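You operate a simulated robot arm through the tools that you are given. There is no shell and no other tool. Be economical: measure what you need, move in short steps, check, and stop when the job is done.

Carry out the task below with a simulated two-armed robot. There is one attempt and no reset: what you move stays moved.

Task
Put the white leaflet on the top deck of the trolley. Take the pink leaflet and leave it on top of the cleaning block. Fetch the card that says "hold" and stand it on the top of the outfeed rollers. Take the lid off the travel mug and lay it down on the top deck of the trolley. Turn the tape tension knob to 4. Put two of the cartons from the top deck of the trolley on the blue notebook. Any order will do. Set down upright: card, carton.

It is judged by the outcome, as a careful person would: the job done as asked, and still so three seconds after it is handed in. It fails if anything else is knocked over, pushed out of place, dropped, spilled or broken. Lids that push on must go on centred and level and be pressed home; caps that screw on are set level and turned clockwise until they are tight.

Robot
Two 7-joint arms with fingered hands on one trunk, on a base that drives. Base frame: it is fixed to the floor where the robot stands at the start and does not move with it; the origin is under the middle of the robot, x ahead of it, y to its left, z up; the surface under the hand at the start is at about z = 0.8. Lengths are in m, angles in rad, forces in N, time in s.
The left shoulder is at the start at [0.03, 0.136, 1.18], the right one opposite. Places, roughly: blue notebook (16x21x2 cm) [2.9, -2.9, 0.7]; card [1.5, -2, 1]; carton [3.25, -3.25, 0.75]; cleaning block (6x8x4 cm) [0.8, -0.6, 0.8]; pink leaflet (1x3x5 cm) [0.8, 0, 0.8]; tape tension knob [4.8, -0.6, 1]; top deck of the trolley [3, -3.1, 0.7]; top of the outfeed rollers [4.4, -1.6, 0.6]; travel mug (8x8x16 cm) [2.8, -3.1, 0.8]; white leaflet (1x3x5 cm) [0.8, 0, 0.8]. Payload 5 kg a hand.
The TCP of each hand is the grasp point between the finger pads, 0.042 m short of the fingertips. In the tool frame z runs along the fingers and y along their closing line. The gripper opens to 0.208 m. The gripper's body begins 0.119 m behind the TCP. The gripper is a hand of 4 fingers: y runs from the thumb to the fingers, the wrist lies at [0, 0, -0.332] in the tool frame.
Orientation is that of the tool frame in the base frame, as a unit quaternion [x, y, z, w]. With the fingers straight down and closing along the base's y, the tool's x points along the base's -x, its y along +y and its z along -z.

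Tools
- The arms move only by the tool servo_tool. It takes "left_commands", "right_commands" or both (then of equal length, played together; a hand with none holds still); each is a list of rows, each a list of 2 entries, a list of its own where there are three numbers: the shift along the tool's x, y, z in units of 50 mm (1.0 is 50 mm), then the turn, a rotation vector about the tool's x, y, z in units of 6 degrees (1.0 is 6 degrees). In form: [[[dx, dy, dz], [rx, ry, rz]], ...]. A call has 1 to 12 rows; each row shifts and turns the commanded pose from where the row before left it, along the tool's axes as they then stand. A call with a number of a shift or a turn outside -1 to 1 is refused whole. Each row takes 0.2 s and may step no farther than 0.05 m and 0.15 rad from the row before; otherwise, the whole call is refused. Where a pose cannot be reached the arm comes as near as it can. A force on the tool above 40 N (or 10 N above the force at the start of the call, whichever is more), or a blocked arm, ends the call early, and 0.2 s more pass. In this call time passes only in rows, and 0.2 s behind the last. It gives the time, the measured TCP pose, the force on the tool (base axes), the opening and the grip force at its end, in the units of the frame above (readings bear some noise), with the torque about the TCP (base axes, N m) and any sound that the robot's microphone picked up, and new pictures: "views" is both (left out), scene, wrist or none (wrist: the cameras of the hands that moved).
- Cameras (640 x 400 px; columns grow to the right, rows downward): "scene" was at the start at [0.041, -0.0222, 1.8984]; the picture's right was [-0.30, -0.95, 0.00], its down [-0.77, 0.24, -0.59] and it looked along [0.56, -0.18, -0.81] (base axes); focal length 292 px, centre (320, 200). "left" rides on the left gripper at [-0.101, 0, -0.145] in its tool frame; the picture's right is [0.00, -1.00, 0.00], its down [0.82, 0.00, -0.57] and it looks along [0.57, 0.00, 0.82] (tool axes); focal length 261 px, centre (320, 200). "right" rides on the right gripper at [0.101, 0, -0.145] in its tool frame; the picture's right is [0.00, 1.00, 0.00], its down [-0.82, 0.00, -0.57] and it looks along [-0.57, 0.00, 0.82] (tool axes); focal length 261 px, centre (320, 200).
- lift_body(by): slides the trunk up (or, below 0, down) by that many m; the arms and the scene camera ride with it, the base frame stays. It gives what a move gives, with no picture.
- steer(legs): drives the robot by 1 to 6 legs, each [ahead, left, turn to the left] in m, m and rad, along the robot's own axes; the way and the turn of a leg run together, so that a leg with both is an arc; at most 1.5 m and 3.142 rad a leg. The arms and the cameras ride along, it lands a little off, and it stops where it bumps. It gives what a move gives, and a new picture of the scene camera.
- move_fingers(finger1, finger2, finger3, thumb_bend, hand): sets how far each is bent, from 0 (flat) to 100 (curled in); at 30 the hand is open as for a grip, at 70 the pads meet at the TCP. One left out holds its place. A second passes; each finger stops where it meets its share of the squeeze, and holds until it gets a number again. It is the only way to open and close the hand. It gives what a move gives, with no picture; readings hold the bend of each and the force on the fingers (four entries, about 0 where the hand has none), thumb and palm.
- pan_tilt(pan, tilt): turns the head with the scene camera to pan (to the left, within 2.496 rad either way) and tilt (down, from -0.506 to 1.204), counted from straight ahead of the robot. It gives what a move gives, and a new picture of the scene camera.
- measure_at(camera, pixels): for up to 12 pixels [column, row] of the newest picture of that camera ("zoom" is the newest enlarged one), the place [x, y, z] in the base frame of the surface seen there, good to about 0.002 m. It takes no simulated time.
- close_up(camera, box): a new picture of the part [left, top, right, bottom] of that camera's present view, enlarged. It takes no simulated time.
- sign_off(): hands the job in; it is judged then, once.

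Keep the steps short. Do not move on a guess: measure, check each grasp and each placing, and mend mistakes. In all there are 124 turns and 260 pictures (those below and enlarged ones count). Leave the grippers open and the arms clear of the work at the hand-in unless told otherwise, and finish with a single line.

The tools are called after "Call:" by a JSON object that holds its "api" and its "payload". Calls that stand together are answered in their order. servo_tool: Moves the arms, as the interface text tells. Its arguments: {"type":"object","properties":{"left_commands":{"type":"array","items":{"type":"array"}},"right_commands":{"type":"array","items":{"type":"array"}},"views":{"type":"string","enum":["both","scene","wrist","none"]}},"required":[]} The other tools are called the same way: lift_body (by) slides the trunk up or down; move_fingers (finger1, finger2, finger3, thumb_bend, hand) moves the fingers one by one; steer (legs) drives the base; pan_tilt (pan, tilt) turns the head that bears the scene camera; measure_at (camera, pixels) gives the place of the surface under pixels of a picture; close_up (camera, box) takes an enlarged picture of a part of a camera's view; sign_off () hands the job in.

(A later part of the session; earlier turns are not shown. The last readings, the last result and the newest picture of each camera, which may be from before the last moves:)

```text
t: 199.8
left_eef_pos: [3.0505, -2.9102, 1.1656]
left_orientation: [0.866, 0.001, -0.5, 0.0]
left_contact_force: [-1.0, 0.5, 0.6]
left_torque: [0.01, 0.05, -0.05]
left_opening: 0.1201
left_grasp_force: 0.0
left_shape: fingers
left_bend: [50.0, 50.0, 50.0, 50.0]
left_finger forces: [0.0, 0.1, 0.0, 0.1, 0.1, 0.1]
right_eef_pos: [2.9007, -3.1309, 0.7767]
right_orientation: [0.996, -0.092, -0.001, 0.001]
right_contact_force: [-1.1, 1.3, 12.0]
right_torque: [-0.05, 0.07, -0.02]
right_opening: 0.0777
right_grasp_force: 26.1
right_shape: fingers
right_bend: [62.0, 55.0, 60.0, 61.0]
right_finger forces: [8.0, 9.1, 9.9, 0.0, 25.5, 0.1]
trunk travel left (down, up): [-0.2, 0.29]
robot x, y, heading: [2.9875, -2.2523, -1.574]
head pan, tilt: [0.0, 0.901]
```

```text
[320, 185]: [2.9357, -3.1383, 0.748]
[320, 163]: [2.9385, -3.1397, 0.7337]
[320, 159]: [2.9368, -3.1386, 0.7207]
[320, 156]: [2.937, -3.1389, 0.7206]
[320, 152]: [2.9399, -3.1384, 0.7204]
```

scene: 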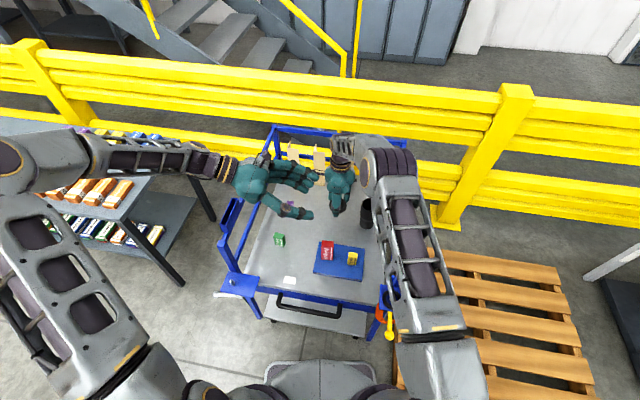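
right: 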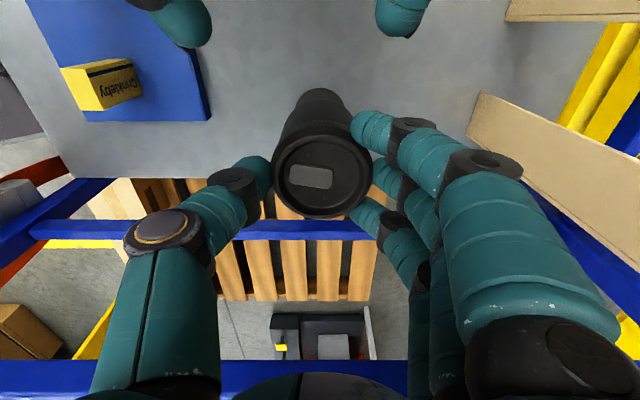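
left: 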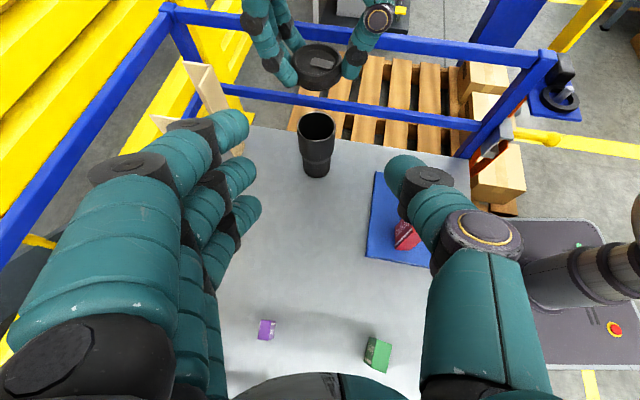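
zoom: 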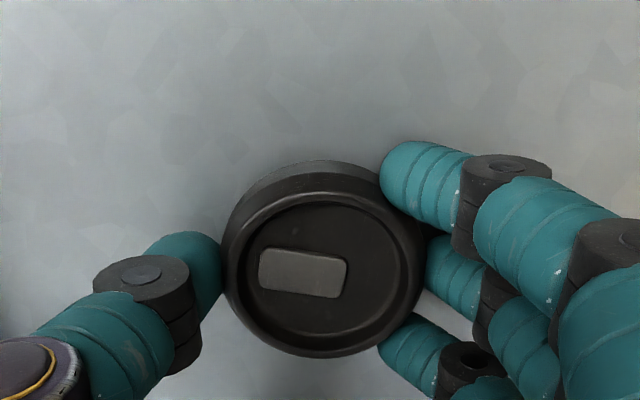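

The lid is on the deck (12 N contact). I'll release and withdraw upward.

Call:
{"api": "move_fingers", "payload": {"hand": "right", "finger1": 50, "finger2": 50, "finger3": 50, "thumb_bend": 50}}

Call:
{"api": "servo_tool", "payload": {"right_commands": [[[0, 0, -0.4], [0, 0, 0]], [[0, 0, -0.9], [0, 0, 0]], [[0, 0, -1], [0, 0, 0]], [[0, 0, -1], [0, 0, 0]], [[0, 0, -1], [0, 0, 0]], [[0, 0, -1], [0, 0, 0]], [[0, 0, -1], [0, 0, 0]], [[0, 0, -1], [0, 0, 0]]], "views": "both"}}

Call:
{"api": "close_up", "payload": {"camera": "scene", "box": [210, 150, 410, 320]}}

```text
t: 200.8
left_eef_pos: [3.0504, -2.91, 1.1658]
left_orientation: [0.866, 0.001, -0.501, -0.001]
left_contact_force: [-0.7, -0.1, -0.2]
left_torque: [-0.02, 0.0, -0.03]
left_opening: 0.1204
left_grasp_force: 0.0
left_shape: fingers
left_bend: [50.0, 50.0, 50.0, 50.0]
left_finger forces: [0.1, 0.0, 0.0, 0.0, 0.0, 0.1]
right_eef_pos: [2.9008, -3.1311, 0.7752]
right_orientation: [0.996, -0.092, 0.0, -0.001]
right_contact_force: [-0.2, 0.0, 0.1]
right_torque: [0.0, -0.02, 0.04]
right_opening: 0.1199
right_grasp_force: 0.1
right_shape: fingers
right_bend: [50.0, 50.0, 50.0, 50.0]
right_finger forces: [0.0, 0.1, 0.1, 0.1, 0.0, 0.1]
trunk travel left (down, up): [-0.2, 0.29]
robot x, y, heading: [2.9855, -2.258, -1.574]
head pan, tilt: [0.0, 0.901]
```

```text
t: 202.6
left_eef_pos: [3.0517, -2.9087, 1.1662]
left_orientation: [0.866, 0.0, -0.5, 0.0]
left_contact_force: [0.1, 1.4, 1.0]
left_torque: [-0.05, -0.02, 0.11]
left_opening: 0.1201
left_grasp_force: 0.0
left_shape: fingers
left_bend: [50.0, 50.0, 50.0, 50.0]
left_finger forces: [0.0, 0.0, 0.0, 0.1, 0.0, 0.0]
right_eef_pos: [2.9005, -3.1299, 1.1401]
right_orientation: [0.996, -0.091, -0.001, -0.001]
right_contact_force: [-0.3, 0.7, -1.3]
right_torque: [-0.15, 0.04, -0.02]
right_opening: 0.1201
right_grasp_force: 0.0
right_shape: fingers
right_bend: [50.0, 50.0, 50.0, 50.0]
right_finger forces: [0.0, 0.0, 0.1, 0.0, 0.1, 0.0]
trunk travel left (down, up): [-0.2, 0.29]
robot x, y, heading: [2.9837, -2.2603, -1.573]
head pan, tilt: [0.0, 0.901]
```

scene: 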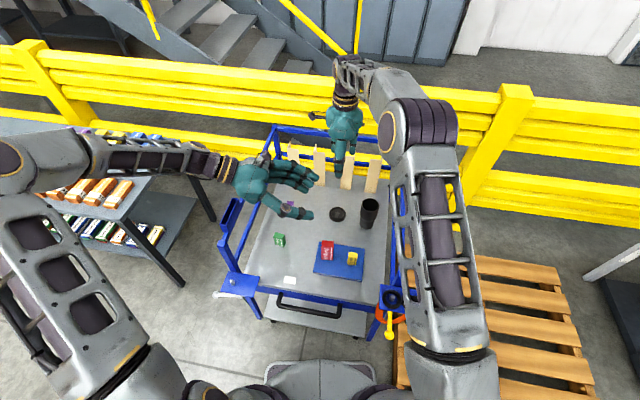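
right: 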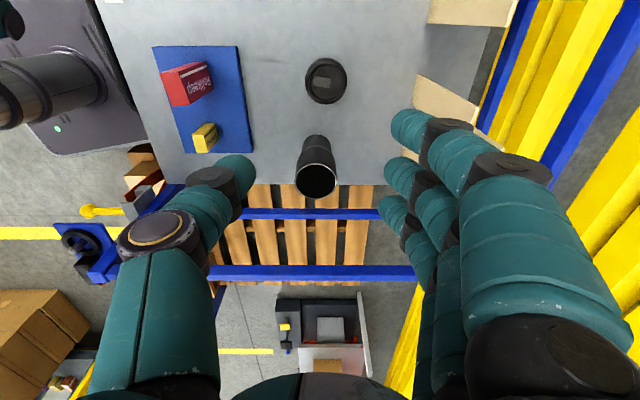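

```text
2.35 times, centred on (310, 235) of scene
```

zoom: 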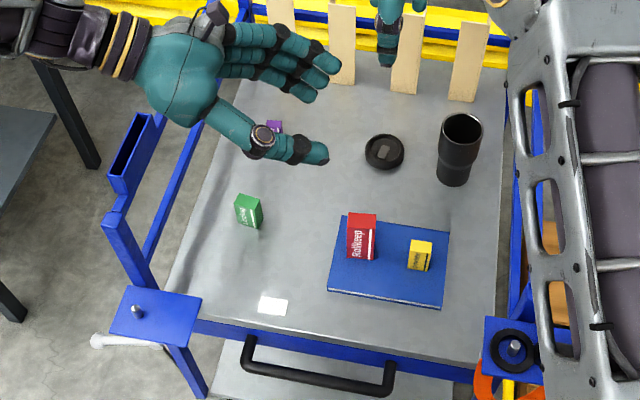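

The trolley jobs are all in place. Next is the knob. I'll back away, turn to face the tape machine and approach its infeed side for a closer look.

Call:
{"api": "steer", "payload": {"legs": [[-0.85, 0, 0], [0, 0, 1.573], [0, 1.4, 0], [0.45, 0, 0]]}}

Call:
{"api": "pan_tilt", "payload": {"pan": -0.38, "tilt": 0.6}}

```text
t: 219.8
left_eef_pos: [4.0957, 0.0279, 1.1654]
left_orientation: [0.612, 0.613, -0.355, 0.353]
left_contact_force: [0.8, 0.2, -0.5]
left_torque: [-0.02, 0.06, -0.08]
left_opening: 0.1199
left_grasp_force: 0.0
left_shape: fingers
left_bend: [50.0, 50.0, 50.0, 50.0]
left_finger forces: [0.0, 0.1, 0.1, 0.0, 0.0, 0.1]
right_eef_pos: [4.3168, -0.1214, 1.1393]
right_orientation: [0.77, 0.639, -0.002, 0.0]
right_contact_force: [0.8, -0.3, -0.7]
right_torque: [0.0, 0.1, 0.02]
right_opening: 0.12
right_grasp_force: 0.0
right_shape: fingers
right_bend: [50.0, 50.0, 50.0, 50.0]
right_finger forces: [0.0, 0.0, 0.0, 0.0, 0.0, 0.0]
trunk travel left (down, up): [-0.2, 0.29]
robot x, y, heading: [3.4428, -0.039, -0.013]
head pan, tilt: [0.0, 0.901]
```

scene: 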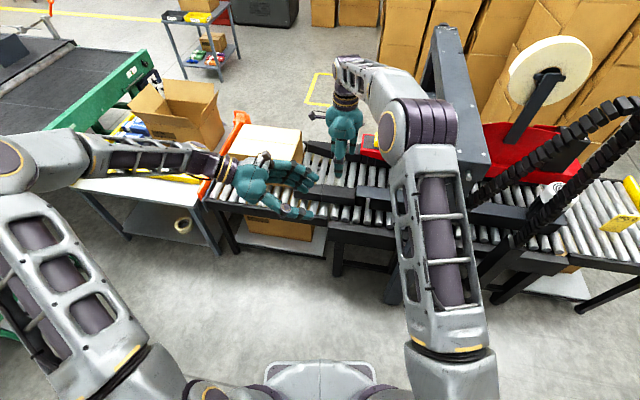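

```text
t: 220.7
left_eef_pos: [4.0952, 0.0282, 1.1652]
left_orientation: [0.612, 0.612, -0.355, 0.353]
left_contact_force: [-0.2, 0.2, 0.6]
left_torque: [0.01, 0.0, -0.01]
left_opening: 0.1204
left_grasp_force: 0.0
left_shape: fingers
left_bend: [50.0, 50.0, 50.0, 50.0]
left_finger forces: [0.0, 0.0, 0.0, 0.0, 0.0, 0.1]
right_eef_pos: [4.3161, -0.123, 1.1398]
right_orientation: [0.769, 0.639, -0.001, 0.0]
right_contact_force: [-0.6, 0.4, 0.9]
right_torque: [-0.02, 0.0, -0.02]
right_opening: 0.1203
right_grasp_force: 0.1
right_shape: fingers
right_bend: [50.0, 50.0, 50.0, 50.0]
right_finger forces: [0.0, 0.0, 0.1, 0.0, 0.1, 0.0]
trunk travel left (down, up): [-0.2, 0.29]
robot x, y, heading: [3.4449, -0.0384, -0.006]
head pan, tilt: [-0.38, 0.6]
```

scene: 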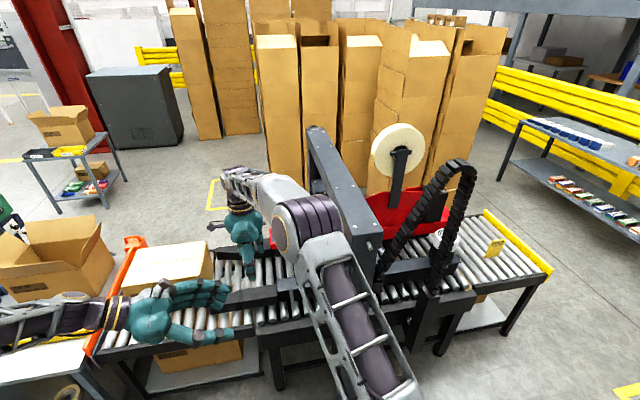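

The right wrist camera looks toward the knob's side from here, so I'll take its picture.

Call:
{"api": "close_up", "payload": {"camera": "right", "box": [0, 0, 640, 400]}}

```text
1.00 times, centred on (320, 200) of right (not enlarged: the box is as wide or as high as the picture)
```

zoom: 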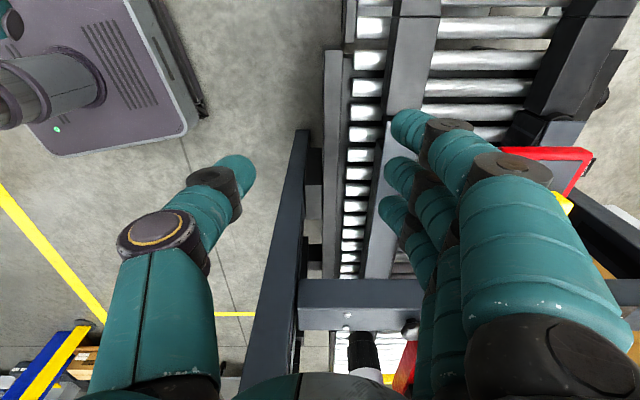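

Call:
{"api": "measure_at", "payload": {"camera": "zoom", "pixels": [[350, 290], [350, 315], [410, 290], [412, 327], [280, 250], [295, 150], [540, 155], [640, 220], [365, 350], [560, 200], [330, 340], [300, 200]]}}

```text
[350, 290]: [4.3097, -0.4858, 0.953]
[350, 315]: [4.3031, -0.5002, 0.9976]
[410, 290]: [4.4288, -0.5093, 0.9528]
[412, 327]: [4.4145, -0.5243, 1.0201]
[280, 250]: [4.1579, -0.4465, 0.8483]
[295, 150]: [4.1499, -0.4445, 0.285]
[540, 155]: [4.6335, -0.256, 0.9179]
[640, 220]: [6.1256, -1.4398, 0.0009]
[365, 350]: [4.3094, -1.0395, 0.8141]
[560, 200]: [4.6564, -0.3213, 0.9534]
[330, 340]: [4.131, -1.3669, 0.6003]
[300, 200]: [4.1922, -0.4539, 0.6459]
```

The knob should project near scene (331,185), just left of the upper beam. I'll zoom there.

Call:
{"api": "close_up", "payload": {"camera": "scene", "box": [290, 150, 370, 220]}}

Call:
{"api": "measure_at", "payload": {"camera": "zoom", "pixels": [[250, 60], [300, 150], [200, 150], [300, 250], [150, 250], [400, 250], [250, 300], [330, 200]]}}

```text
5.71 times, centred on (330, 185) of scene
```

zoom: 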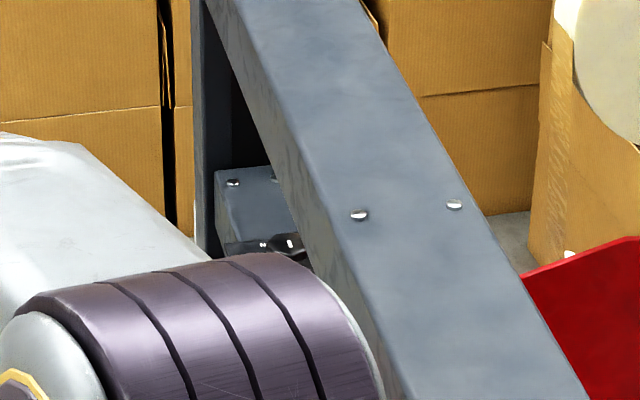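

```text
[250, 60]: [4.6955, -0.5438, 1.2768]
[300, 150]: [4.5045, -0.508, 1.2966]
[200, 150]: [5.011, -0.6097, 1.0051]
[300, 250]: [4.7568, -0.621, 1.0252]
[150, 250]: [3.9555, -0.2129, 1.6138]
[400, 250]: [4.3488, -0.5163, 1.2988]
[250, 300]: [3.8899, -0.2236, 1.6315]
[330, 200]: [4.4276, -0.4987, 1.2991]
```

The knob's edge is visible at (4.757, -0.621, 1.025), but my right arm blocks the rest. I'll pull the right hand back and look again.

Call:
{"api": "servo_tool", "payload": {"right_commands": [[[0, -0.95, 0], [0, 0, 0]], [[0, -0.95, 0], [0, 0, 0]], [[0, -0.95, 0], [0, 0, 0]], [[0, -0.95, 0], [0, 0, 0]], [[-0.3, -0.9, 0], [0, 0, 0]], [[-0.7, -0.7, 0], [0, 0, 0]], [[-0.9, -0.3, 0], [0, 0, 0]], [[-0.9, 0, 0], [0, 0, 0]]], "views": "none"}}

Call:
{"api": "steer", "payload": {"legs": [[0.15, 0.12, 0]]}}

Call:
{"api": "close_up", "payload": {"camera": "scene", "box": [250, 130, 410, 250]}}

```text
t: 222.4
left_eef_pos: [4.095, 0.0272, 1.1668]
left_orientation: [0.613, 0.612, -0.354, 0.353]
left_contact_force: [0.2, -1.4, -0.4]
left_torque: [0.16, 0.01, 0.0]
left_opening: 0.1203
left_grasp_force: 0.0
left_shape: fingers
left_bend: [50.0, 50.0, 50.0, 50.0]
left_finger forces: [0.0, 0.0, 0.1, 0.0, 0.1, 0.0]
right_eef_pos: [4.0096, -0.2089, 1.1396]
right_orientation: [0.769, 0.639, -0.001, 0.001]
right_contact_force: [-0.4, -0.1, -0.2]
right_torque: [0.11, -0.03, -0.02]
right_opening: 0.1202
right_grasp_force: 0.0
right_shape: fingers
right_bend: [50.0, 50.0, 50.0, 50.0]
right_finger forces: [0.0, 0.0, 0.1, 0.0, 0.1, 0.0]
trunk travel left (down, up): [-0.2, 0.29]
robot x, y, heading: [3.4458, -0.0369, -0.006]
head pan, tilt: [-0.38, 0.6]
```

```text
t: 224.0
left_eef_pos: [4.2483, 0.1476, 1.1643]
left_orientation: [0.612, 0.612, -0.356, 0.353]
left_contact_force: [0.5, 0.3, -0.3]
left_torque: [-0.12, 0.04, -0.11]
left_opening: 0.1202
left_grasp_force: 0.0
left_shape: fingers
left_bend: [50.0, 50.0, 50.0, 50.0]
left_finger forces: [0.0, 0.1, 0.1, 0.0, 0.1, 0.0]
right_eef_pos: [4.163, -0.0879, 1.1397]
right_orientation: [0.77, 0.638, 0.0, 0.0]
right_contact_force: [0.9, 0.9, -1.0]
right_torque: [-0.13, 0.07, 0.0]
right_opening: 0.1203
right_grasp_force: 0.1
right_shape: fingers
right_bend: [50.0, 50.0, 50.0, 50.0]
right_finger forces: [0.0, 0.0, 0.0, 0.0, 0.1, 0.0]
trunk travel left (down, up): [-0.2, 0.29]
robot x, y, heading: [3.6034, 0.0862, -0.009]
head pan, tilt: [-0.38, 0.6]
```

scene: 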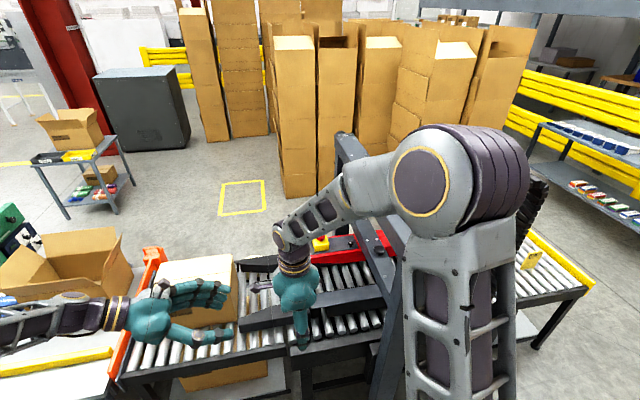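

```text
3.33 times, centred on (330, 190) of scene
```

zoom: 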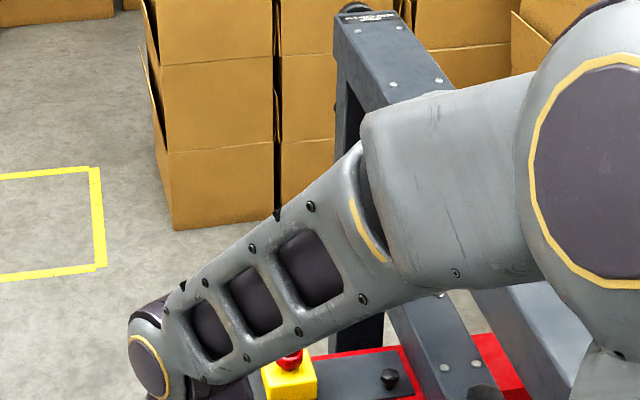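

There's an emergency-stop box near the path. I'll measure it and the beam's underside in this zoom before planning the reach.

Call:
{"api": "measure_at", "payload": {"camera": "zoom", "pixels": [[290, 358], [290, 385], [388, 378], [370, 340], [420, 350], [450, 340], [345, 180], [500, 320], [350, 120], [380, 130], [340, 60], [480, 390]]}}

Call:
{"api": "servo_tool", "payload": {"right_commands": [[[0, 0, 0], [0, 0, -1]], [[0, 0, 0], [0, 0, -1]], [[0, 0, 0], [0, 0, -1]], [[0, 0, 0], [0, 0, -1]], [[0, 0, 0], [0, 0, -1]], [[0, 0, 0], [0, 0, -1]], [[0, 0, 0], [0, 0, -1]], [[0, 0, 0], [0, 0, -1]], [[0, 0, 0], [0, 0, -1]], [[0, 0, 0], [0, 0, -1]], [[0, 0, 0], [0, 0, -1]], [[0, 0, 0], [0, 0, -0.4]]], "views": "none"}}

Call:
{"api": "servo_tool", "payload": {"right_commands": [[[0, 0, 0], [0, -1, 0]], [[0, 0, 0], [0, -1, 0]], [[0, 0, 0], [0, -1, 0]], [[0, 0, 0], [0, -1, 0]], [[0, 0, 0], [0, -1, 0]], [[0, 0, 0], [0, -1, 0]], [[0, 0, 0], [0, -1, 0]], [[0, 0, 0], [0, -1, 0]], [[0, 0, 0], [0, -1, 0]], [[0, 0, 0], [0, -1, 0]], [[0, 0, 0], [0, -1, 0]], [[0, 0, 0], [0, -0.6, 0]]], "views": "both"}}

```text
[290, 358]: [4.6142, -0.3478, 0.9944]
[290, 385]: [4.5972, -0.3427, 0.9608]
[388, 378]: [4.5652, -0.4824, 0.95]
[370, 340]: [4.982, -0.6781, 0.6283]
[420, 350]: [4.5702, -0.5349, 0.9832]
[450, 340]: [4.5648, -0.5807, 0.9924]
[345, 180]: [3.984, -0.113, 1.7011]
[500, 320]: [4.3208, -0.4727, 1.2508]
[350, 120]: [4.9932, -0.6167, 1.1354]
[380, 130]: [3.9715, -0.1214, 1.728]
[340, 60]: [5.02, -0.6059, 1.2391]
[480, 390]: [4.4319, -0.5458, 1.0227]
```

```text
t: 226.6
left_eef_pos: [4.2463, 0.146, 1.1636]
left_orientation: [0.613, 0.611, -0.355, 0.353]
left_contact_force: [-0.2, 0.7, 0.2]
left_torque: [0.04, -0.01, 0.03]
left_opening: 0.1205
left_grasp_force: 0.0
left_shape: fingers
left_bend: [50.0, 50.0, 50.0, 50.0]
left_finger forces: [0.0, 0.1, 0.0, 0.1, 0.0, 0.0]
right_eef_pos: [4.1625, -0.0875, 1.1409]
right_orientation: [0.276, 0.961, 0.0, 0.0]
right_contact_force: [0.7, 0.5, -0.5]
right_torque: [-0.04, -0.01, -0.01]
right_opening: 0.1205
right_grasp_force: 0.0
right_shape: fingers
right_bend: [50.0, 50.0, 50.0, 50.0]
right_finger forces: [0.0, 0.0, 0.1, 0.0, 0.1, 0.1]
trunk travel left (down, up): [-0.2, 0.29]
robot x, y, heading: [3.5977, 0.081, -0.008]
head pan, tilt: [-0.38, 0.6]
```

```text
t: 229.2
left_eef_pos: [4.2463, 0.1475, 1.1658]
left_orientation: [0.612, 0.612, -0.355, 0.353]
left_contact_force: [0.7, -1.0, 0.4]
left_torque: [-0.01, 0.07, -0.04]
left_opening: 0.1204
left_grasp_force: 0.0
left_shape: fingers
left_bend: [50.0, 50.0, 50.0, 50.0]
left_finger forces: [0.1, 0.0, 0.0, 0.0, 0.1, 0.0]
right_eef_pos: [4.1648, -0.0874, 1.1389]
right_orientation: [0.229, 0.789, -0.159, 0.547]
right_contact_force: [-0.3, -0.1, 0.3]
right_torque: [-0.01, 0.02, -0.01]
right_opening: 0.1204
right_grasp_force: 0.0
right_shape: fingers
right_bend: [50.0, 50.0, 50.0, 50.0]
right_finger forces: [0.1, 0.0, 0.0, 0.1, 0.0, 0.0]
right hand out of reach, approached as far as the arm can: row 11
trunk travel left (down, up): [-0.2, 0.29]
robot x, y, heading: [3.6002, 0.0845, -0.005]
head pan, tilt: [-0.38, 0.6]
```

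scene: 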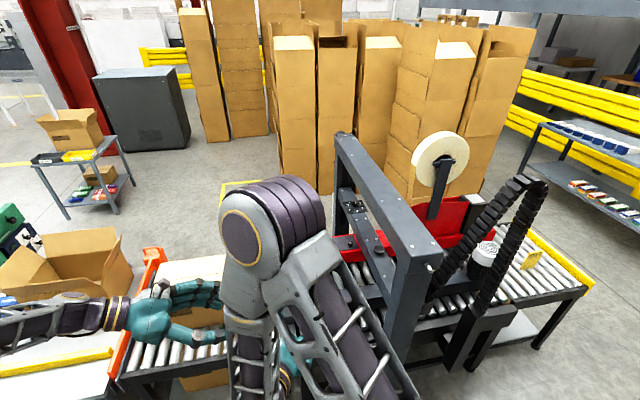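
right: 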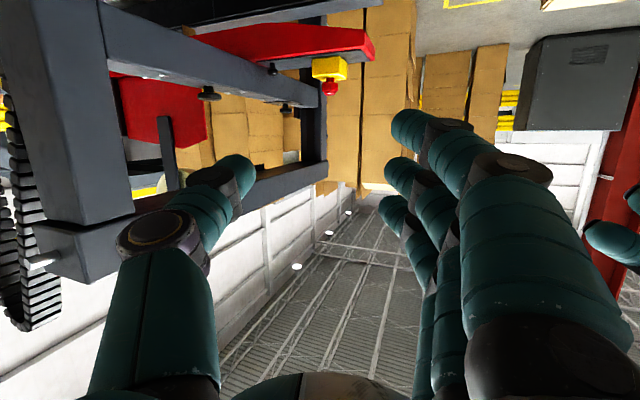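

Now the scene view is clear: two knobs are visible near (355,207) and (378,250). I'll zoom in to read the labels.

Call:
{"api": "close_up", "payload": {"camera": "scene", "box": [330, 180, 400, 270]}}

Call:
{"api": "measure_at", "payload": {"camera": "zoom", "pixels": [[160, 110], [200, 110], [160, 130], [260, 290], [230, 60], [330, 300], [60, 270], [200, 150]]}}

```text
4.44 times, centred on (365, 225) of scene
```

zoom: 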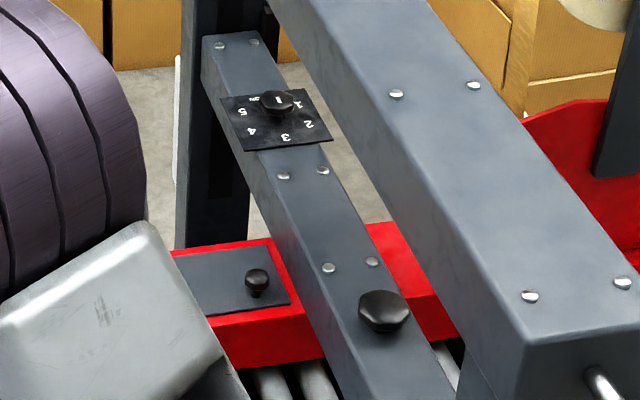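

```text
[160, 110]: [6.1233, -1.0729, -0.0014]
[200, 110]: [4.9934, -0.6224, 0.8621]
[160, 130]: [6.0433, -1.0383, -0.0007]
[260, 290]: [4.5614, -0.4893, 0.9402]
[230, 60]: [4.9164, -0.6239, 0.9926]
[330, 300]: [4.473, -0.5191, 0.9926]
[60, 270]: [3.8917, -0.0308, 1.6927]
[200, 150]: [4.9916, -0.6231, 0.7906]
```

I can see the dial now. I'll zoom in closely on it.

Call:
{"api": "close_up", "payload": {"camera": "scene", "box": [352, 196, 369, 217]}}

Call:
{"api": "measure_at", "payload": {"camera": "zoom", "pixels": [[290, 70], [300, 120], [180, 150], [215, 255], [370, 290], [480, 225], [430, 130], [130, 60], [310, 60], [250, 90], [340, 90]]}}

```text
16.00 times, centred on (360, 206) of scene
```

zoom: 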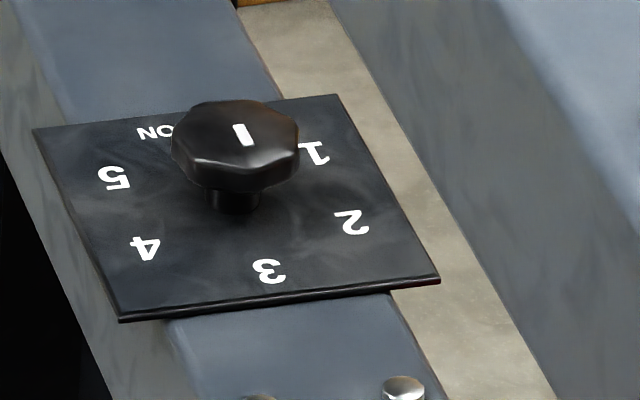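

```text
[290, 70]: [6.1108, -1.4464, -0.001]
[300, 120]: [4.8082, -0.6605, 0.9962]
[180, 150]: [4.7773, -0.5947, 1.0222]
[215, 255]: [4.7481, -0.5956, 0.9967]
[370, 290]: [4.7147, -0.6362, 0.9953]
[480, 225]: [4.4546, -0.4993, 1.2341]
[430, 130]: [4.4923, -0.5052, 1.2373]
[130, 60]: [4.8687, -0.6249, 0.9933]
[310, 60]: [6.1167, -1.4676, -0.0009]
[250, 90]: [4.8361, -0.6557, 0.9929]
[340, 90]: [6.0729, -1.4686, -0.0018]
```

Digits 1–5 run clockwise around the dial. I'll measure each digit and both ends of the white mark.

Call:
{"api": "measure_at", "payload": {"camera": "zoom", "pixels": [[315, 153], [350, 222], [268, 270], [145, 248], [113, 178], [155, 132], [238, 125], [248, 144], [235, 110], [235, 160], [180, 130], [292, 135]]}}

Call:
{"api": "measure_at", "payload": {"camera": "right", "pixels": [[285, 108], [207, 92], [270, 68], [330, 85], [330, 70], [250, 60], [180, 40], [60, 100], [310, 60], [290, 170]]}}

```text
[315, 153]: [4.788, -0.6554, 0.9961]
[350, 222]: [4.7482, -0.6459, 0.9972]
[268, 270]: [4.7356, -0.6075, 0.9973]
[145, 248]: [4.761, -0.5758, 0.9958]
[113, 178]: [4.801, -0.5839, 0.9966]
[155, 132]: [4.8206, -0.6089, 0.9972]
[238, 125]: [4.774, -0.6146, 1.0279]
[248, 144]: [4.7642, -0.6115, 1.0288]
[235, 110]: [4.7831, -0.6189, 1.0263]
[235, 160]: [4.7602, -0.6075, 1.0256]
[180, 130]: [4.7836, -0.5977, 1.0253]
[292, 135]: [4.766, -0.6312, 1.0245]
```

```text
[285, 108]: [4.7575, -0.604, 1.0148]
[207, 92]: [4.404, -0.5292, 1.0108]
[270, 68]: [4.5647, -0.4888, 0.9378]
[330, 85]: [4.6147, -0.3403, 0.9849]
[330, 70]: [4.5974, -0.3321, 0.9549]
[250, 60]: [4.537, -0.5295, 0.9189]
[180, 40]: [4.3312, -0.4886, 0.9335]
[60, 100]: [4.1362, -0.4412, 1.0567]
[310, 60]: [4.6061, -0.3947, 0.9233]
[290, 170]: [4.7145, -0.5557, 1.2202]
```

The mark points from the centre toward 3, so I need one step clockwise (about 58°) to 4. The knob centre is (4.776, -0.615), top 1.028. I'll pre-shape the right hand, nudge the base closer and bring the hand to a pre-grasp point.

Call:
{"api": "move_fingers", "payload": {"hand": "right", "finger1": 10, "finger2": 57, "finger3": 10, "thumb_bend": 57}}

Call:
{"api": "steer", "payload": {"legs": [[0.08, -0.04, 0]]}}

```text
t: 230.2
left_eef_pos: [4.2472, 0.1479, 1.1636]
left_orientation: [0.613, 0.611, -0.355, 0.353]
left_contact_force: [0.4, 0.1, 0.7]
left_torque: [0.02, -0.02, 0.0]
left_opening: 0.1204
left_grasp_force: 0.1
left_shape: fingers
left_bend: [50.0, 50.0, 50.0, 50.0]
left_finger forces: [0.0, 0.0, 0.1, 0.1, 0.0, 0.0]
right_eef_pos: [4.1632, -0.0865, 1.1396]
right_orientation: [0.226, 0.789, -0.158, 0.549]
right_contact_force: [-1.0, 0.1, -0.3]
right_torque: [0.0, -0.01, 0.01]
right_opening: 0.1898
right_grasp_force: 0.1
right_shape: fingers
right_bend: [10.0, 56.0, 10.0, 56.0]
right_finger forces: [0.1, 0.0, 0.0, 0.0, 0.0, 0.1]
trunk travel left (down, up): [-0.2, 0.29]
robot x, y, heading: [3.6009, 0.0859, -0.003]
head pan, tilt: [-0.38, 0.6]
```

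```text
t: 231.3
left_eef_pos: [4.3287, 0.1054, 1.1643]
left_orientation: [0.613, 0.611, -0.355, 0.352]
left_contact_force: [0.6, -0.7, -0.6]
left_torque: [-0.02, 0.06, -0.14]
left_opening: 0.1202
left_grasp_force: 0.1
left_shape: fingers
left_bend: [50.0, 50.0, 50.0, 50.0]
left_finger forces: [0.1, 0.0, 0.0, 0.0, 0.0, 0.0]
right_eef_pos: [4.2456, -0.1286, 1.1392]
right_orientation: [0.228, 0.789, -0.159, 0.548]
right_contact_force: [0.7, -0.6, -1.2]
right_torque: [-0.01, -0.02, 0.0]
right_opening: 0.1897
right_grasp_force: 0.1
right_shape: fingers
right_bend: [10.0, 56.0, 10.0, 56.0]
right_finger forces: [0.1, 0.1, 0.0, 0.0, 0.1, 0.0]
trunk travel left (down, up): [-0.2, 0.29]
robot x, y, heading: [3.675, 0.0428, -0.006]
head pan, tilt: [-0.38, 0.6]
5 turns are left
```

scene: 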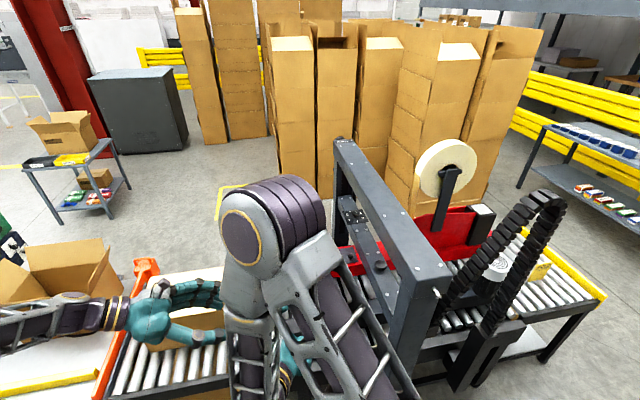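

Only five turns remain, so I'll batch. I'm moving to the pre-grasp point, then taking a wrist picture and measuring around the expected knob position (320,126).

Call:
{"api": "servo_tool", "payload": {"right_commands": [[[-0.223, -0.209, 0.927], [0, 0, 0]], [[-0.223, -0.209, 0.927], [0, 0, 0]], [[-0.223, -0.209, 0.927], [0, 0, 0]], [[-0.223, -0.209, 0.927], [0, 0, 0]], [[-0.223, -0.209, 0.927], [0, 0, 0]], [[-0.223, -0.209, 0.927], [0, 0, 0]], [[-0.223, -0.209, 0.927], [0, 0, 0]], [[-0.223, -0.209, 0.927], [0, 0, 0]], [[-0.223, -0.209, 0.927], [0, 0, 0]], [[-0.223, -0.209, 0.927], [0, 0, 0]], [[-0.223, -0.209, 0.927], [0, 0, 0]], [[-0.223, -0.209, 0.927], [0, 0, 0]]], "views": "both"}}

Call:
{"api": "measure_at", "payload": {"camera": "right", "pixels": [[320, 126], [310, 126], [330, 126], [320, 116], [320, 136], [300, 126], [340, 126], [320, 106], [320, 146], [345, 126], [295, 126], [320, 156]]}}

Call:
{"api": "close_up", "payload": {"camera": "right", "box": [220, 60, 420, 220]}}

```text
t: 233.9
left_eef_pos: [4.3276, 0.1041, 1.1658]
left_orientation: [0.613, 0.612, -0.354, 0.353]
left_contact_force: [0.8, 0.0, 0.3]
left_torque: [0.04, 0.03, -0.05]
left_opening: 0.1203
left_grasp_force: 0.0
left_shape: fingers
left_bend: [50.0, 50.0, 50.0, 50.0]
left_finger forces: [0.0, 0.0, 0.0, 0.0, 0.1, 0.0]
right_eef_pos: [4.6589, -0.5377, 1.0674]
right_orientation: [0.228, 0.789, -0.159, 0.548]
right_contact_force: [0.8, 1.4, -1.0]
right_torque: [-0.13, -0.1, -0.04]
right_opening: 0.1897
right_grasp_force: 0.1
right_shape: fingers
right_bend: [10.0, 56.0, 10.0, 56.0]
right_finger forces: [0.1, 0.1, 0.0, 0.0, 0.0, 0.0]
trunk travel left (down, up): [-0.2, 0.29]
robot x, y, heading: [3.6736, 0.0459, -0.009]
head pan, tilt: [-0.38, 0.6]
```

scene: 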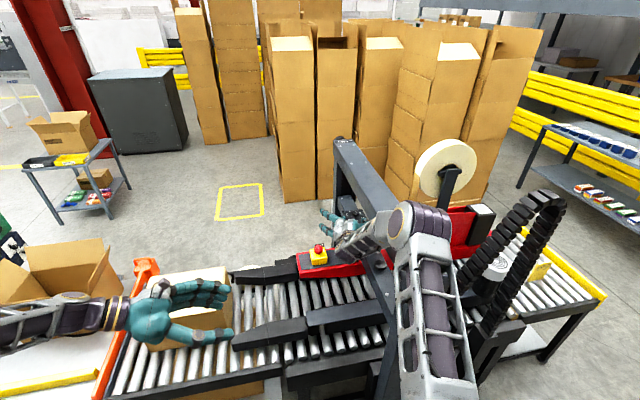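
right: 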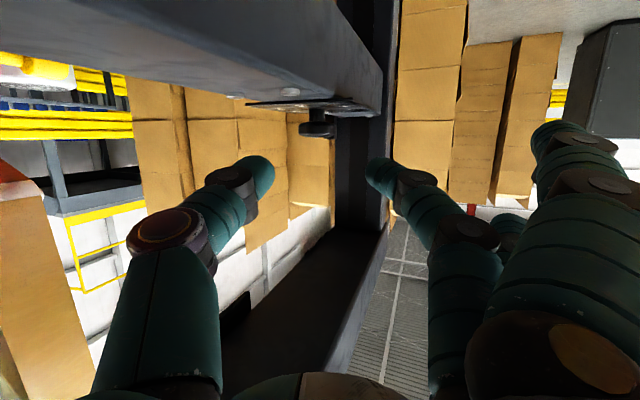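

```text
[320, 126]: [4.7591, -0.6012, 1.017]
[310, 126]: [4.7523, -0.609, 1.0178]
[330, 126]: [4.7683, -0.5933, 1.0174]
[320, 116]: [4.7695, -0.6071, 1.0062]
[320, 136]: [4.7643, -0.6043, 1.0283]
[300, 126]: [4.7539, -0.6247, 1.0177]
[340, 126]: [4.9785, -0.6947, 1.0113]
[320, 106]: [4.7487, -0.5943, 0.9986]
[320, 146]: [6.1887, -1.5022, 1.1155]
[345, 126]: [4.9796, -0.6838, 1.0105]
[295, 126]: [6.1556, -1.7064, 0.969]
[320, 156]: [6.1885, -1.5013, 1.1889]
```

```text
2.50 times, centred on (320, 140) of right
4 turns are left
```

zoom: 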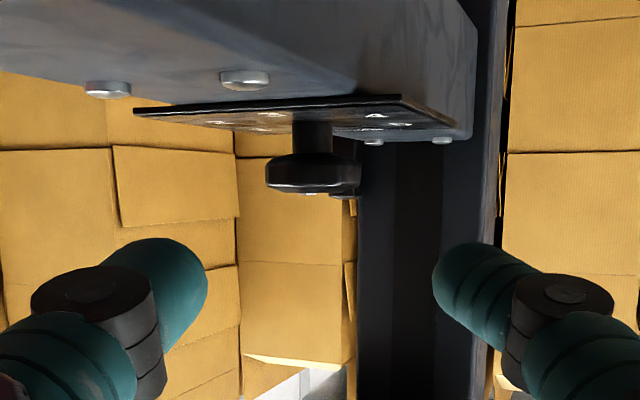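

The knob is centred between the finger and thumb (its front at column 320). I'll run the turn as three clockwise strokes about the knob axis (20°, 20°, 18°), releasing and swinging back between them, then back off and zoom in on the dial.

Call:
{"api": "servo_tool", "payload": {"right_commands": [[[-0.01, -0.01, 0.78], [0, 0, 0]], [[-0.01, -0.01, 0.78], [0, 0, 0]], [[-0.01, -0.01, 0.78], [0, 0, 0]], [[0, -0.049, 0], [-0.78, 0, -0.292]]], "views": "wrist"}}

Call:
{"api": "move_fingers", "payload": {"hand": "right", "finger2": 72, "thumb_bend": 72}}

Call:
{"api": "servo_tool", "payload": {"right_commands": [[[0, 0.049, 0], [0.78, 0, 0.292]], [[0, 0.049, 0], [0.78, 0, 0.292]], [[0, 0.049, 0], [0.78, 0, 0.292]], [[0, 0.049, 0], [0.78, 0, 0.292]]], "views": "wrist"}}

Call:
{"api": "move_fingers", "payload": {"hand": "right", "finger2": 57, "thumb_bend": 57}}

Call:
{"api": "servo_tool", "payload": {"right_commands": [[[0, -0.049, 0], [-0.78, 0, -0.292]], [[0, -0.049, 0], [-0.78, 0, -0.292]], [[0, -0.049, 0], [-0.78, 0, -0.292]], [[0, -0.049, 0], [-0.78, 0, -0.292]]], "views": "none"}}

Call:
{"api": "move_fingers", "payload": {"hand": "right", "finger2": 72, "thumb_bend": 72}}

Call:
{"api": "servo_tool", "payload": {"right_commands": [[[0, 0.049, 0], [0.78, 0, 0.292]], [[0, 0.049, 0], [0.78, 0, 0.292]], [[0, 0.049, 0], [0.78, 0, 0.292]], [[0, 0.049, 0], [0.78, 0, 0.292]]], "views": "none"}}

Call:
{"api": "move_fingers", "payload": {"hand": "right", "finger2": 57, "thumb_bend": 57}}

Call:
{"api": "servo_tool", "payload": {"right_commands": [[[0, -0.049, 0], [-0.78, 0, -0.292]], [[0, -0.049, 0], [-0.78, 0, -0.292]], [[0, -0.049, 0], [-0.78, 0, -0.292]], [[0, -0.049, 0], [-0.78, 0, -0.292]]], "views": "none"}}

Call:
{"api": "move_fingers", "payload": {"hand": "right", "finger2": 72, "thumb_bend": 72}}

Call:
{"api": "servo_tool", "payload": {"right_commands": [[[0, 0.044, 0], [0.7, 0, 0.263]], [[0, 0.044, 0], [0.7, 0, 0.263]], [[0, 0.044, 0], [0.7, 0, 0.263]], [[0, 0.044, 0], [0.7, 0, 0.263]]], "views": "none"}}

Call:
{"api": "move_fingers", "payload": {"hand": "right", "finger2": 57, "thumb_bend": 57}}

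```text
t: 234.9
left_eef_pos: [4.3305, 0.117, 1.1628]
left_orientation: [0.61, 0.613, -0.355, 0.354]
left_contact_force: [1.0, 0.8, -1.5]
left_torque: [-0.16, 0.01, -0.02]
left_opening: 0.1204
left_grasp_force: 0.1
left_shape: fingers
left_bend: [50.0, 50.0, 50.0, 50.0]
left_finger forces: [0.1, 0.0, 0.0, 0.0, 0.0, 0.0]
right_eef_pos: [4.7554, -0.5825, 1.0294]
right_orientation: [0.189, 0.801, -0.133, 0.553]
right_contact_force: [-1.4, -3.0, -0.8]
right_torque: [-0.01, 0.01, -0.09]
right_opening: 0.194
right_grasp_force: 2.1
right_shape: fingers
right_bend: [10.0, 56.0, 10.0, 55.0]
right_finger forces: [0.0, 0.0, 0.0, 0.1, 4.0, 0.1]
trunk travel left (down, up): [-0.2, 0.29]
robot x, y, heading: [3.6792, 0.0456, -0.004]
head pan, tilt: [-0.38, 0.6]
```

right: 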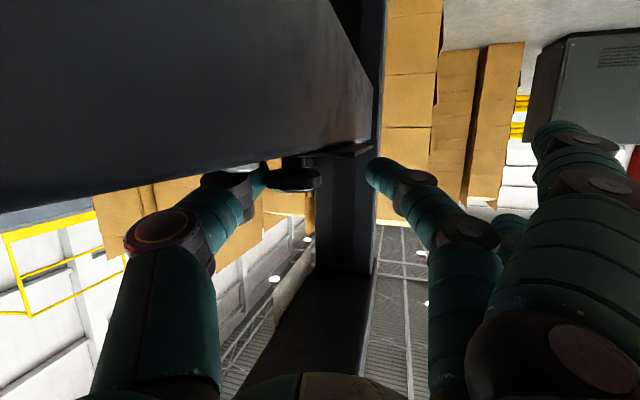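

```text
t: 235.9
left_eef_pos: [4.3303, 0.1141, 1.1624]
left_orientation: [0.611, 0.611, -0.358, 0.354]
left_contact_force: [-0.2, 0.1, 0.7]
left_torque: [0.03, -0.01, 0.0]
left_opening: 0.1203
left_grasp_force: 0.1
left_shape: fingers
left_bend: [50.0, 50.0, 50.0, 50.0]
left_finger forces: [0.0, 0.0, 0.0, 0.1, 0.1, 0.1]
right_eef_pos: [4.756, -0.5854, 1.028]
right_orientation: [0.189, 0.8, -0.136, 0.552]
right_contact_force: [-3.0, -20.7, -2.8]
right_torque: [-0.05, 0.06, -0.5]
right_opening: 0.1905
right_grasp_force: 14.1
right_shape: fingers
right_bend: [10.0, 71.0, 10.0, 60.0]
right_finger forces: [0.0, 3.9, 0.0, 0.0, 24.4, 0.1]
trunk travel left (down, up): [-0.2, 0.29]
robot x, y, heading: [3.6735, 0.0472, -0.003]
head pan, tilt: [-0.38, 0.6]
```

```text
t: 236.9
left_eef_pos: [4.3265, 0.1062, 1.1638]
left_orientation: [0.613, 0.612, -0.355, 0.352]
left_contact_force: [0.0, 1.0, -0.6]
left_torque: [-0.09, -0.03, -0.01]
left_opening: 0.1203
left_grasp_force: 0.0
left_shape: fingers
left_bend: [50.0, 50.0, 50.0, 50.0]
left_finger forces: [0.0, 0.0, 0.0, 0.1, 0.0, 0.0]
right_eef_pos: [4.7534, -0.5944, 1.0353]
right_orientation: [0.33, 0.751, -0.232, 0.523]
right_contact_force: [6.7, -6.2, 9.4]
right_torque: [-0.28, -0.22, -0.08]
right_opening: 0.172
right_grasp_force: 7.6
right_shape: fingers
right_bend: [10.0, 59.0, 10.0, 65.0]
right_finger forces: [0.0, 7.6, 0.1, 0.0, 7.5, 0.0]
trunk travel left (down, up): [-0.2, 0.29]
robot x, y, heading: [3.6761, 0.0422, -0.005]
head pan, tilt: [-0.38, 0.6]
```

right: 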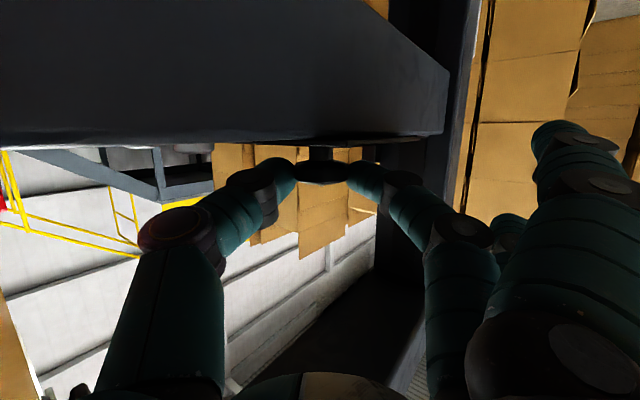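

```text
t: 237.9
left_eef_pos: [4.3257, 0.104, 1.1652]
left_orientation: [0.613, 0.611, -0.355, 0.352]
left_contact_force: [-0.6, -0.6, 0.2]
left_torque: [0.0, 0.0, -0.02]
left_opening: 0.1204
left_grasp_force: 0.1
left_shape: fingers
left_bend: [50.0, 50.0, 50.0, 50.0]
left_finger forces: [0.1, 0.0, 0.1, 0.0, 0.0, 0.1]
right_eef_pos: [4.7553, -0.591, 1.0325]
right_orientation: [0.328, 0.752, -0.229, 0.523]
right_contact_force: [-0.6, 0.6, -0.5]
right_torque: [-0.01, 0.01, 0.01]
right_opening: 0.189
right_grasp_force: 0.1
right_shape: fingers
right_bend: [10.0, 56.0, 10.0, 56.0]
right_finger forces: [0.0, 0.1, 0.0, 0.1, 0.1, 0.0]
trunk travel left (down, up): [-0.2, 0.29]
robot x, y, heading: [3.6775, 0.0447, -0.009]
head pan, tilt: [-0.38, 0.6]
```

```text
t: 238.9
left_eef_pos: [4.3262, 0.1097, 1.1652]
left_orientation: [0.612, 0.612, -0.355, 0.353]
left_contact_force: [-0.4, -0.4, 0.1]
left_torque: [-0.05, -0.01, -0.06]
left_opening: 0.1202
left_grasp_force: 0.0
left_shape: fingers
left_bend: [50.0, 50.0, 50.0, 50.0]
left_finger forces: [0.1, 0.1, 0.0, 0.0, 0.0, 0.1]
right_eef_pos: [4.7495, -0.5953, 1.0322]
right_orientation: [0.192, 0.799, -0.134, 0.554]
right_contact_force: [-0.1, -0.3, 0.0]
right_torque: [-0.02, 0.0, -0.02]
right_opening: 0.1898
right_grasp_force: 0.0
right_shape: fingers
right_bend: [10.0, 56.0, 10.0, 56.0]
right_finger forces: [0.0, 0.0, 0.0, 0.1, 0.0, 0.1]
trunk travel left (down, up): [-0.2, 0.29]
robot x, y, heading: [3.6731, 0.046, -0.005]
head pan, tilt: [-0.38, 0.6]
```

```text
t: 239.9
left_eef_pos: [4.327, 0.1077, 1.1646]
left_orientation: [0.612, 0.612, -0.355, 0.353]
left_contact_force: [-0.7, 0.4, 0.4]
left_torque: [0.0, 0.0, -0.02]
left_opening: 0.1203
left_grasp_force: 0.2
left_shape: fingers
left_bend: [50.0, 50.0, 50.0, 50.0]
left_finger forces: [0.0, 0.0, 0.0, 0.1, 0.0, 0.0]
right_eef_pos: [4.7489, -0.5963, 1.0316]
right_orientation: [0.193, 0.798, -0.137, 0.554]
right_contact_force: [-2.1, -15.7, -2.9]
right_torque: [-0.09, 0.05, -0.45]
right_opening: 0.1766
right_grasp_force: 16.2
right_shape: fingers
right_bend: [10.0, 64.0, 10.0, 64.0]
right_finger forces: [0.0, 9.0, 0.1, 0.0, 22.4, 0.0]
trunk travel left (down, up): [-0.2, 0.29]
robot x, y, heading: [3.6758, 0.0475, -0.01]
head pan, tilt: [-0.38, 0.6]
```

```text
t: 240.9
left_eef_pos: [4.3267, 0.1041, 1.1646]
left_orientation: [0.613, 0.611, -0.355, 0.353]
left_contact_force: [0.6, 0.1, -0.1]
left_torque: [-0.02, 0.0, -0.03]
left_opening: 0.1204
left_grasp_force: 0.0
left_shape: fingers
left_bend: [50.0, 50.0, 50.0, 50.0]
left_finger forces: [0.0, 0.1, 0.1, 0.1, 0.0, 0.0]
right_eef_pos: [4.7549, -0.5922, 1.0323]
right_orientation: [0.33, 0.752, -0.23, 0.522]
right_contact_force: [-5.4, -6.6, -2.5]
right_torque: [0.1, 0.05, -0.24]
right_opening: 0.1725
right_grasp_force: 15.3
right_shape: fingers
right_bend: [10.0, 62.0, 10.0, 66.0]
right_finger forces: [0.1, 11.7, 0.1, 0.1, 19.4, 0.1]
trunk travel left (down, up): [-0.2, 0.29]
robot x, y, heading: [3.6725, 0.0445, -0.007]
head pan, tilt: [-0.38, 0.6]
```

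```text
t: 241.9
left_eef_pos: [4.3259, 0.1064, 1.1651]
left_orientation: [0.613, 0.611, -0.356, 0.353]
left_contact_force: [-0.2, -0.2, 0.3]
left_torque: [0.03, -0.03, 0.01]
left_opening: 0.1201
left_grasp_force: 0.1
left_shape: fingers
left_bend: [50.0, 50.0, 50.0, 50.0]
left_finger forces: [0.1, 0.0, 0.0, 0.1, 0.0, 0.0]
right_eef_pos: [4.7535, -0.5914, 1.0308]
right_orientation: [0.329, 0.752, -0.23, 0.522]
right_contact_force: [-0.1, -0.1, -0.1]
right_torque: [-0.03, 0.0, 0.0]
right_opening: 0.1891
right_grasp_force: 0.1
right_shape: fingers
right_bend: [10.0, 56.0, 10.0, 56.0]
right_finger forces: [0.0, 0.1, 0.1, 0.0, 0.1, 0.0]
trunk travel left (down, up): [-0.2, 0.29]
robot x, y, heading: [3.6818, 0.044, -0.009]
head pan, tilt: [-0.38, 0.6]
```

```text
t: 242.9
left_eef_pos: [4.3264, 0.1061, 1.1662]
left_orientation: [0.612, 0.613, -0.354, 0.353]
left_contact_force: [-1.2, -0.9, 0.6]
left_torque: [0.12, -0.02, 0.04]
left_opening: 0.1203
left_grasp_force: 0.0
left_shape: fingers
left_bend: [50.0, 50.0, 50.0, 50.0]
left_finger forces: [0.1, 0.0, 0.1, 0.0, 0.0, 0.1]
right_eef_pos: [4.7494, -0.5979, 1.0314]
right_orientation: [0.194, 0.799, -0.134, 0.554]
right_contact_force: [0.7, 1.0, 0.2]
right_torque: [-0.04, 0.04, -0.15]
right_opening: 0.1893
right_grasp_force: 0.0
right_shape: fingers
right_bend: [10.0, 56.0, 10.0, 56.0]
right_finger forces: [0.0, 0.0, 0.0, 0.1, 0.0, 0.0]
trunk travel left (down, up): [-0.2, 0.29]
robot x, y, heading: [3.6716, 0.04, -0.007]
head pan, tilt: [-0.38, 0.6]
```

```text
t: 243.9
left_eef_pos: [4.3276, 0.1049, 1.1649]
left_orientation: [0.613, 0.611, -0.356, 0.353]
left_contact_force: [0.3, 0.9, 0.7]
left_torque: [0.01, -0.02, -0.03]
left_opening: 0.1203
left_grasp_force: 0.1
left_shape: fingers
left_bend: [50.0, 50.0, 50.0, 50.0]
left_finger forces: [0.0, 0.0, 0.1, 0.1, 0.0, 0.0]
right_eef_pos: [4.7474, -0.6011, 1.0326]
right_orientation: [0.194, 0.798, -0.136, 0.554]
right_contact_force: [-3.9, -18.9, -0.6]
right_torque: [-0.1, -0.05, -0.51]
right_opening: 0.1724
right_grasp_force: 16.0
right_shape: fingers
right_bend: [10.0, 62.0, 10.0, 66.0]
right_finger forces: [0.0, 7.6, 0.0, 0.1, 25.0, 0.0]
trunk travel left (down, up): [-0.2, 0.29]
robot x, y, heading: [3.6763, 0.0456, -0.008]
head pan, tilt: [-0.38, 0.6]
```

```text
t: 244.9
left_eef_pos: [4.3265, 0.1047, 1.1651]
left_orientation: [0.613, 0.612, -0.355, 0.353]
left_contact_force: [0.9, 0.7, 0.4]
left_torque: [-0.02, 0.03, -0.03]
left_opening: 0.1205
left_grasp_force: 0.0
left_shape: fingers
left_bend: [50.0, 50.0, 50.0, 50.0]
left_finger forces: [0.0, 0.0, 0.0, 0.0, 0.1, 0.1]
right_eef_pos: [4.7514, -0.5943, 1.0317]
right_orientation: [0.315, 0.758, -0.219, 0.527]
right_contact_force: [-3.8, -16.2, 2.6]
right_torque: [-0.22, -0.07, -0.41]
right_opening: 0.1714
right_grasp_force: 14.7
right_shape: fingers
right_bend: [10.0, 62.0, 10.0, 66.0]
right_finger forces: [0.0, 8.5, 0.0, 0.0, 22.0, 0.0]
trunk travel left (down, up): [-0.2, 0.29]
robot x, y, heading: [3.6775, 0.043, -0.011]
head pan, tilt: [-0.38, 0.6]
```

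```text
t: 245.9
left_eef_pos: [4.3266, 0.1061, 1.1645]
left_orientation: [0.612, 0.612, -0.355, 0.353]
left_contact_force: [-0.3, -0.2, 0.7]
left_torque: [-0.02, 0.01, 0.02]
left_opening: 0.1203
left_grasp_force: 0.1
left_shape: fingers
left_bend: [50.0, 50.0, 50.0, 50.0]
left_finger forces: [0.0, 0.0, 0.0, 0.0, 0.0, 0.0]
right_eef_pos: [4.7525, -0.5923, 1.0313]
right_orientation: [0.316, 0.758, -0.22, 0.527]
right_contact_force: [0.0, -0.2, -0.4]
right_torque: [0.03, -0.03, 0.04]
right_opening: 0.1893
right_grasp_force: 0.0
right_shape: fingers
right_bend: [10.0, 56.0, 10.0, 56.0]
right_finger forces: [0.1, 0.1, 0.0, 0.0, 0.1, 0.0]
trunk travel left (down, up): [-0.2, 0.29]
robot x, y, heading: [3.6773, 0.0412, -0.009]
head pan, tilt: [-0.38, 0.6]
```

Call:
{"api": "servo_tool", "payload": {"right_commands": [[[0, -0.044, 0], [-0.7, 0, -0.263]], [[0, -0.044, 0], [-0.7, 0, -0.263]], [[0, -0.044, 0], [-0.7, 0, -0.263]], [[0, -0.044, 0], [-0.7, 0, -0.263]], [[0, 0, -1], [0, 0, 0]], [[0, 0, -1], [0, 0, 0]], [[0, 0, -1], [0, 0, 0]], [[0, 0, -1], [0, 0, 0]], [[0, 0, -1], [0, 0, 0]], [[0, 0, -1], [0, 0, 0]], [[0, 0, -1], [0, 0, 0]], [[0, 0, -1], [0, 0, 0]]], "views": "scene"}}

Call:
{"api": "close_up", "payload": {"camera": "scene", "box": [340, 200, 370, 230]}}

```text
t: 247.2
left_eef_pos: [4.3366, 0.13, 1.1642]
left_orientation: [0.604, 0.619, -0.352, 0.358]
left_contact_force: [-1.7, -5.2, 2.9]
left_torque: [0.63, -0.06, 0.05]
left_opening: 0.1203
left_grasp_force: 0.0
left_shape: fingers
left_bend: [50.0, 50.0, 50.0, 50.0]
left_finger forces: [0.1, 0.1, 0.1, 0.0, 0.0, 0.0]
right_eef_pos: [4.7141, -0.5178, 1.0561]
right_orientation: [0.154, 0.809, -0.145, 0.549]
right_contact_force: [0.4, 1.6, 0.6]
right_torque: [-0.09, 0.03, -0.11]
right_opening: 0.1901
right_grasp_force: 0.0
right_shape: fingers
right_bend: [10.0, 56.0, 10.0, 56.0]
right_finger forces: [0.0, 0.1, 0.0, 0.1, 0.1, 0.0]
right hand out of reach, approached as far as the arm can: row 6
trunk travel left (down, up): [-0.2, 0.29]
robot x, y, heading: [3.6857, 0.0429, 0.028]
head pan, tilt: [-0.38, 0.6]
stopped in row 6 (right hand): the force on the tool passed its limit at 55 N (the readings are from after the stop); the commanded pose is now the measured one
```

scene: 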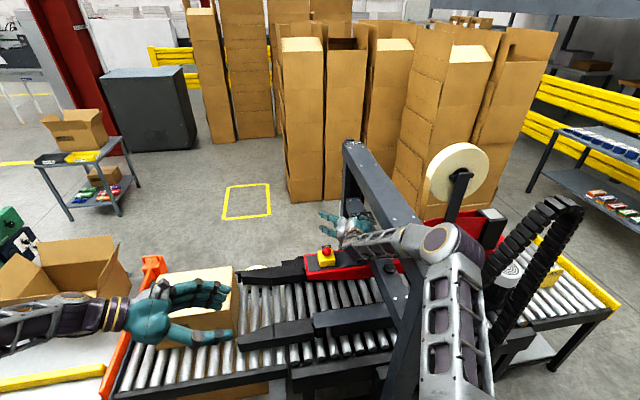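

```text
13.33 times, centred on (355, 215) of scene
3 turns are left
```

zoom: 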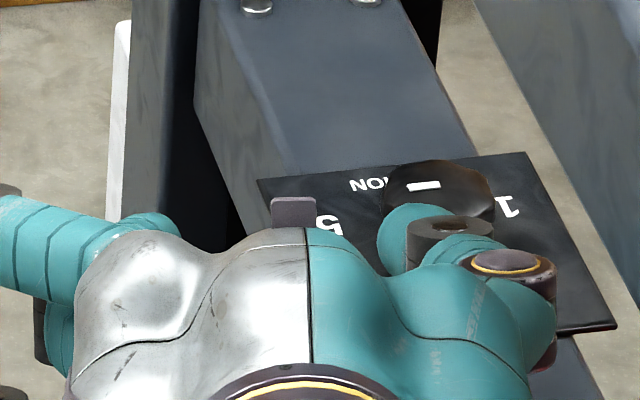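

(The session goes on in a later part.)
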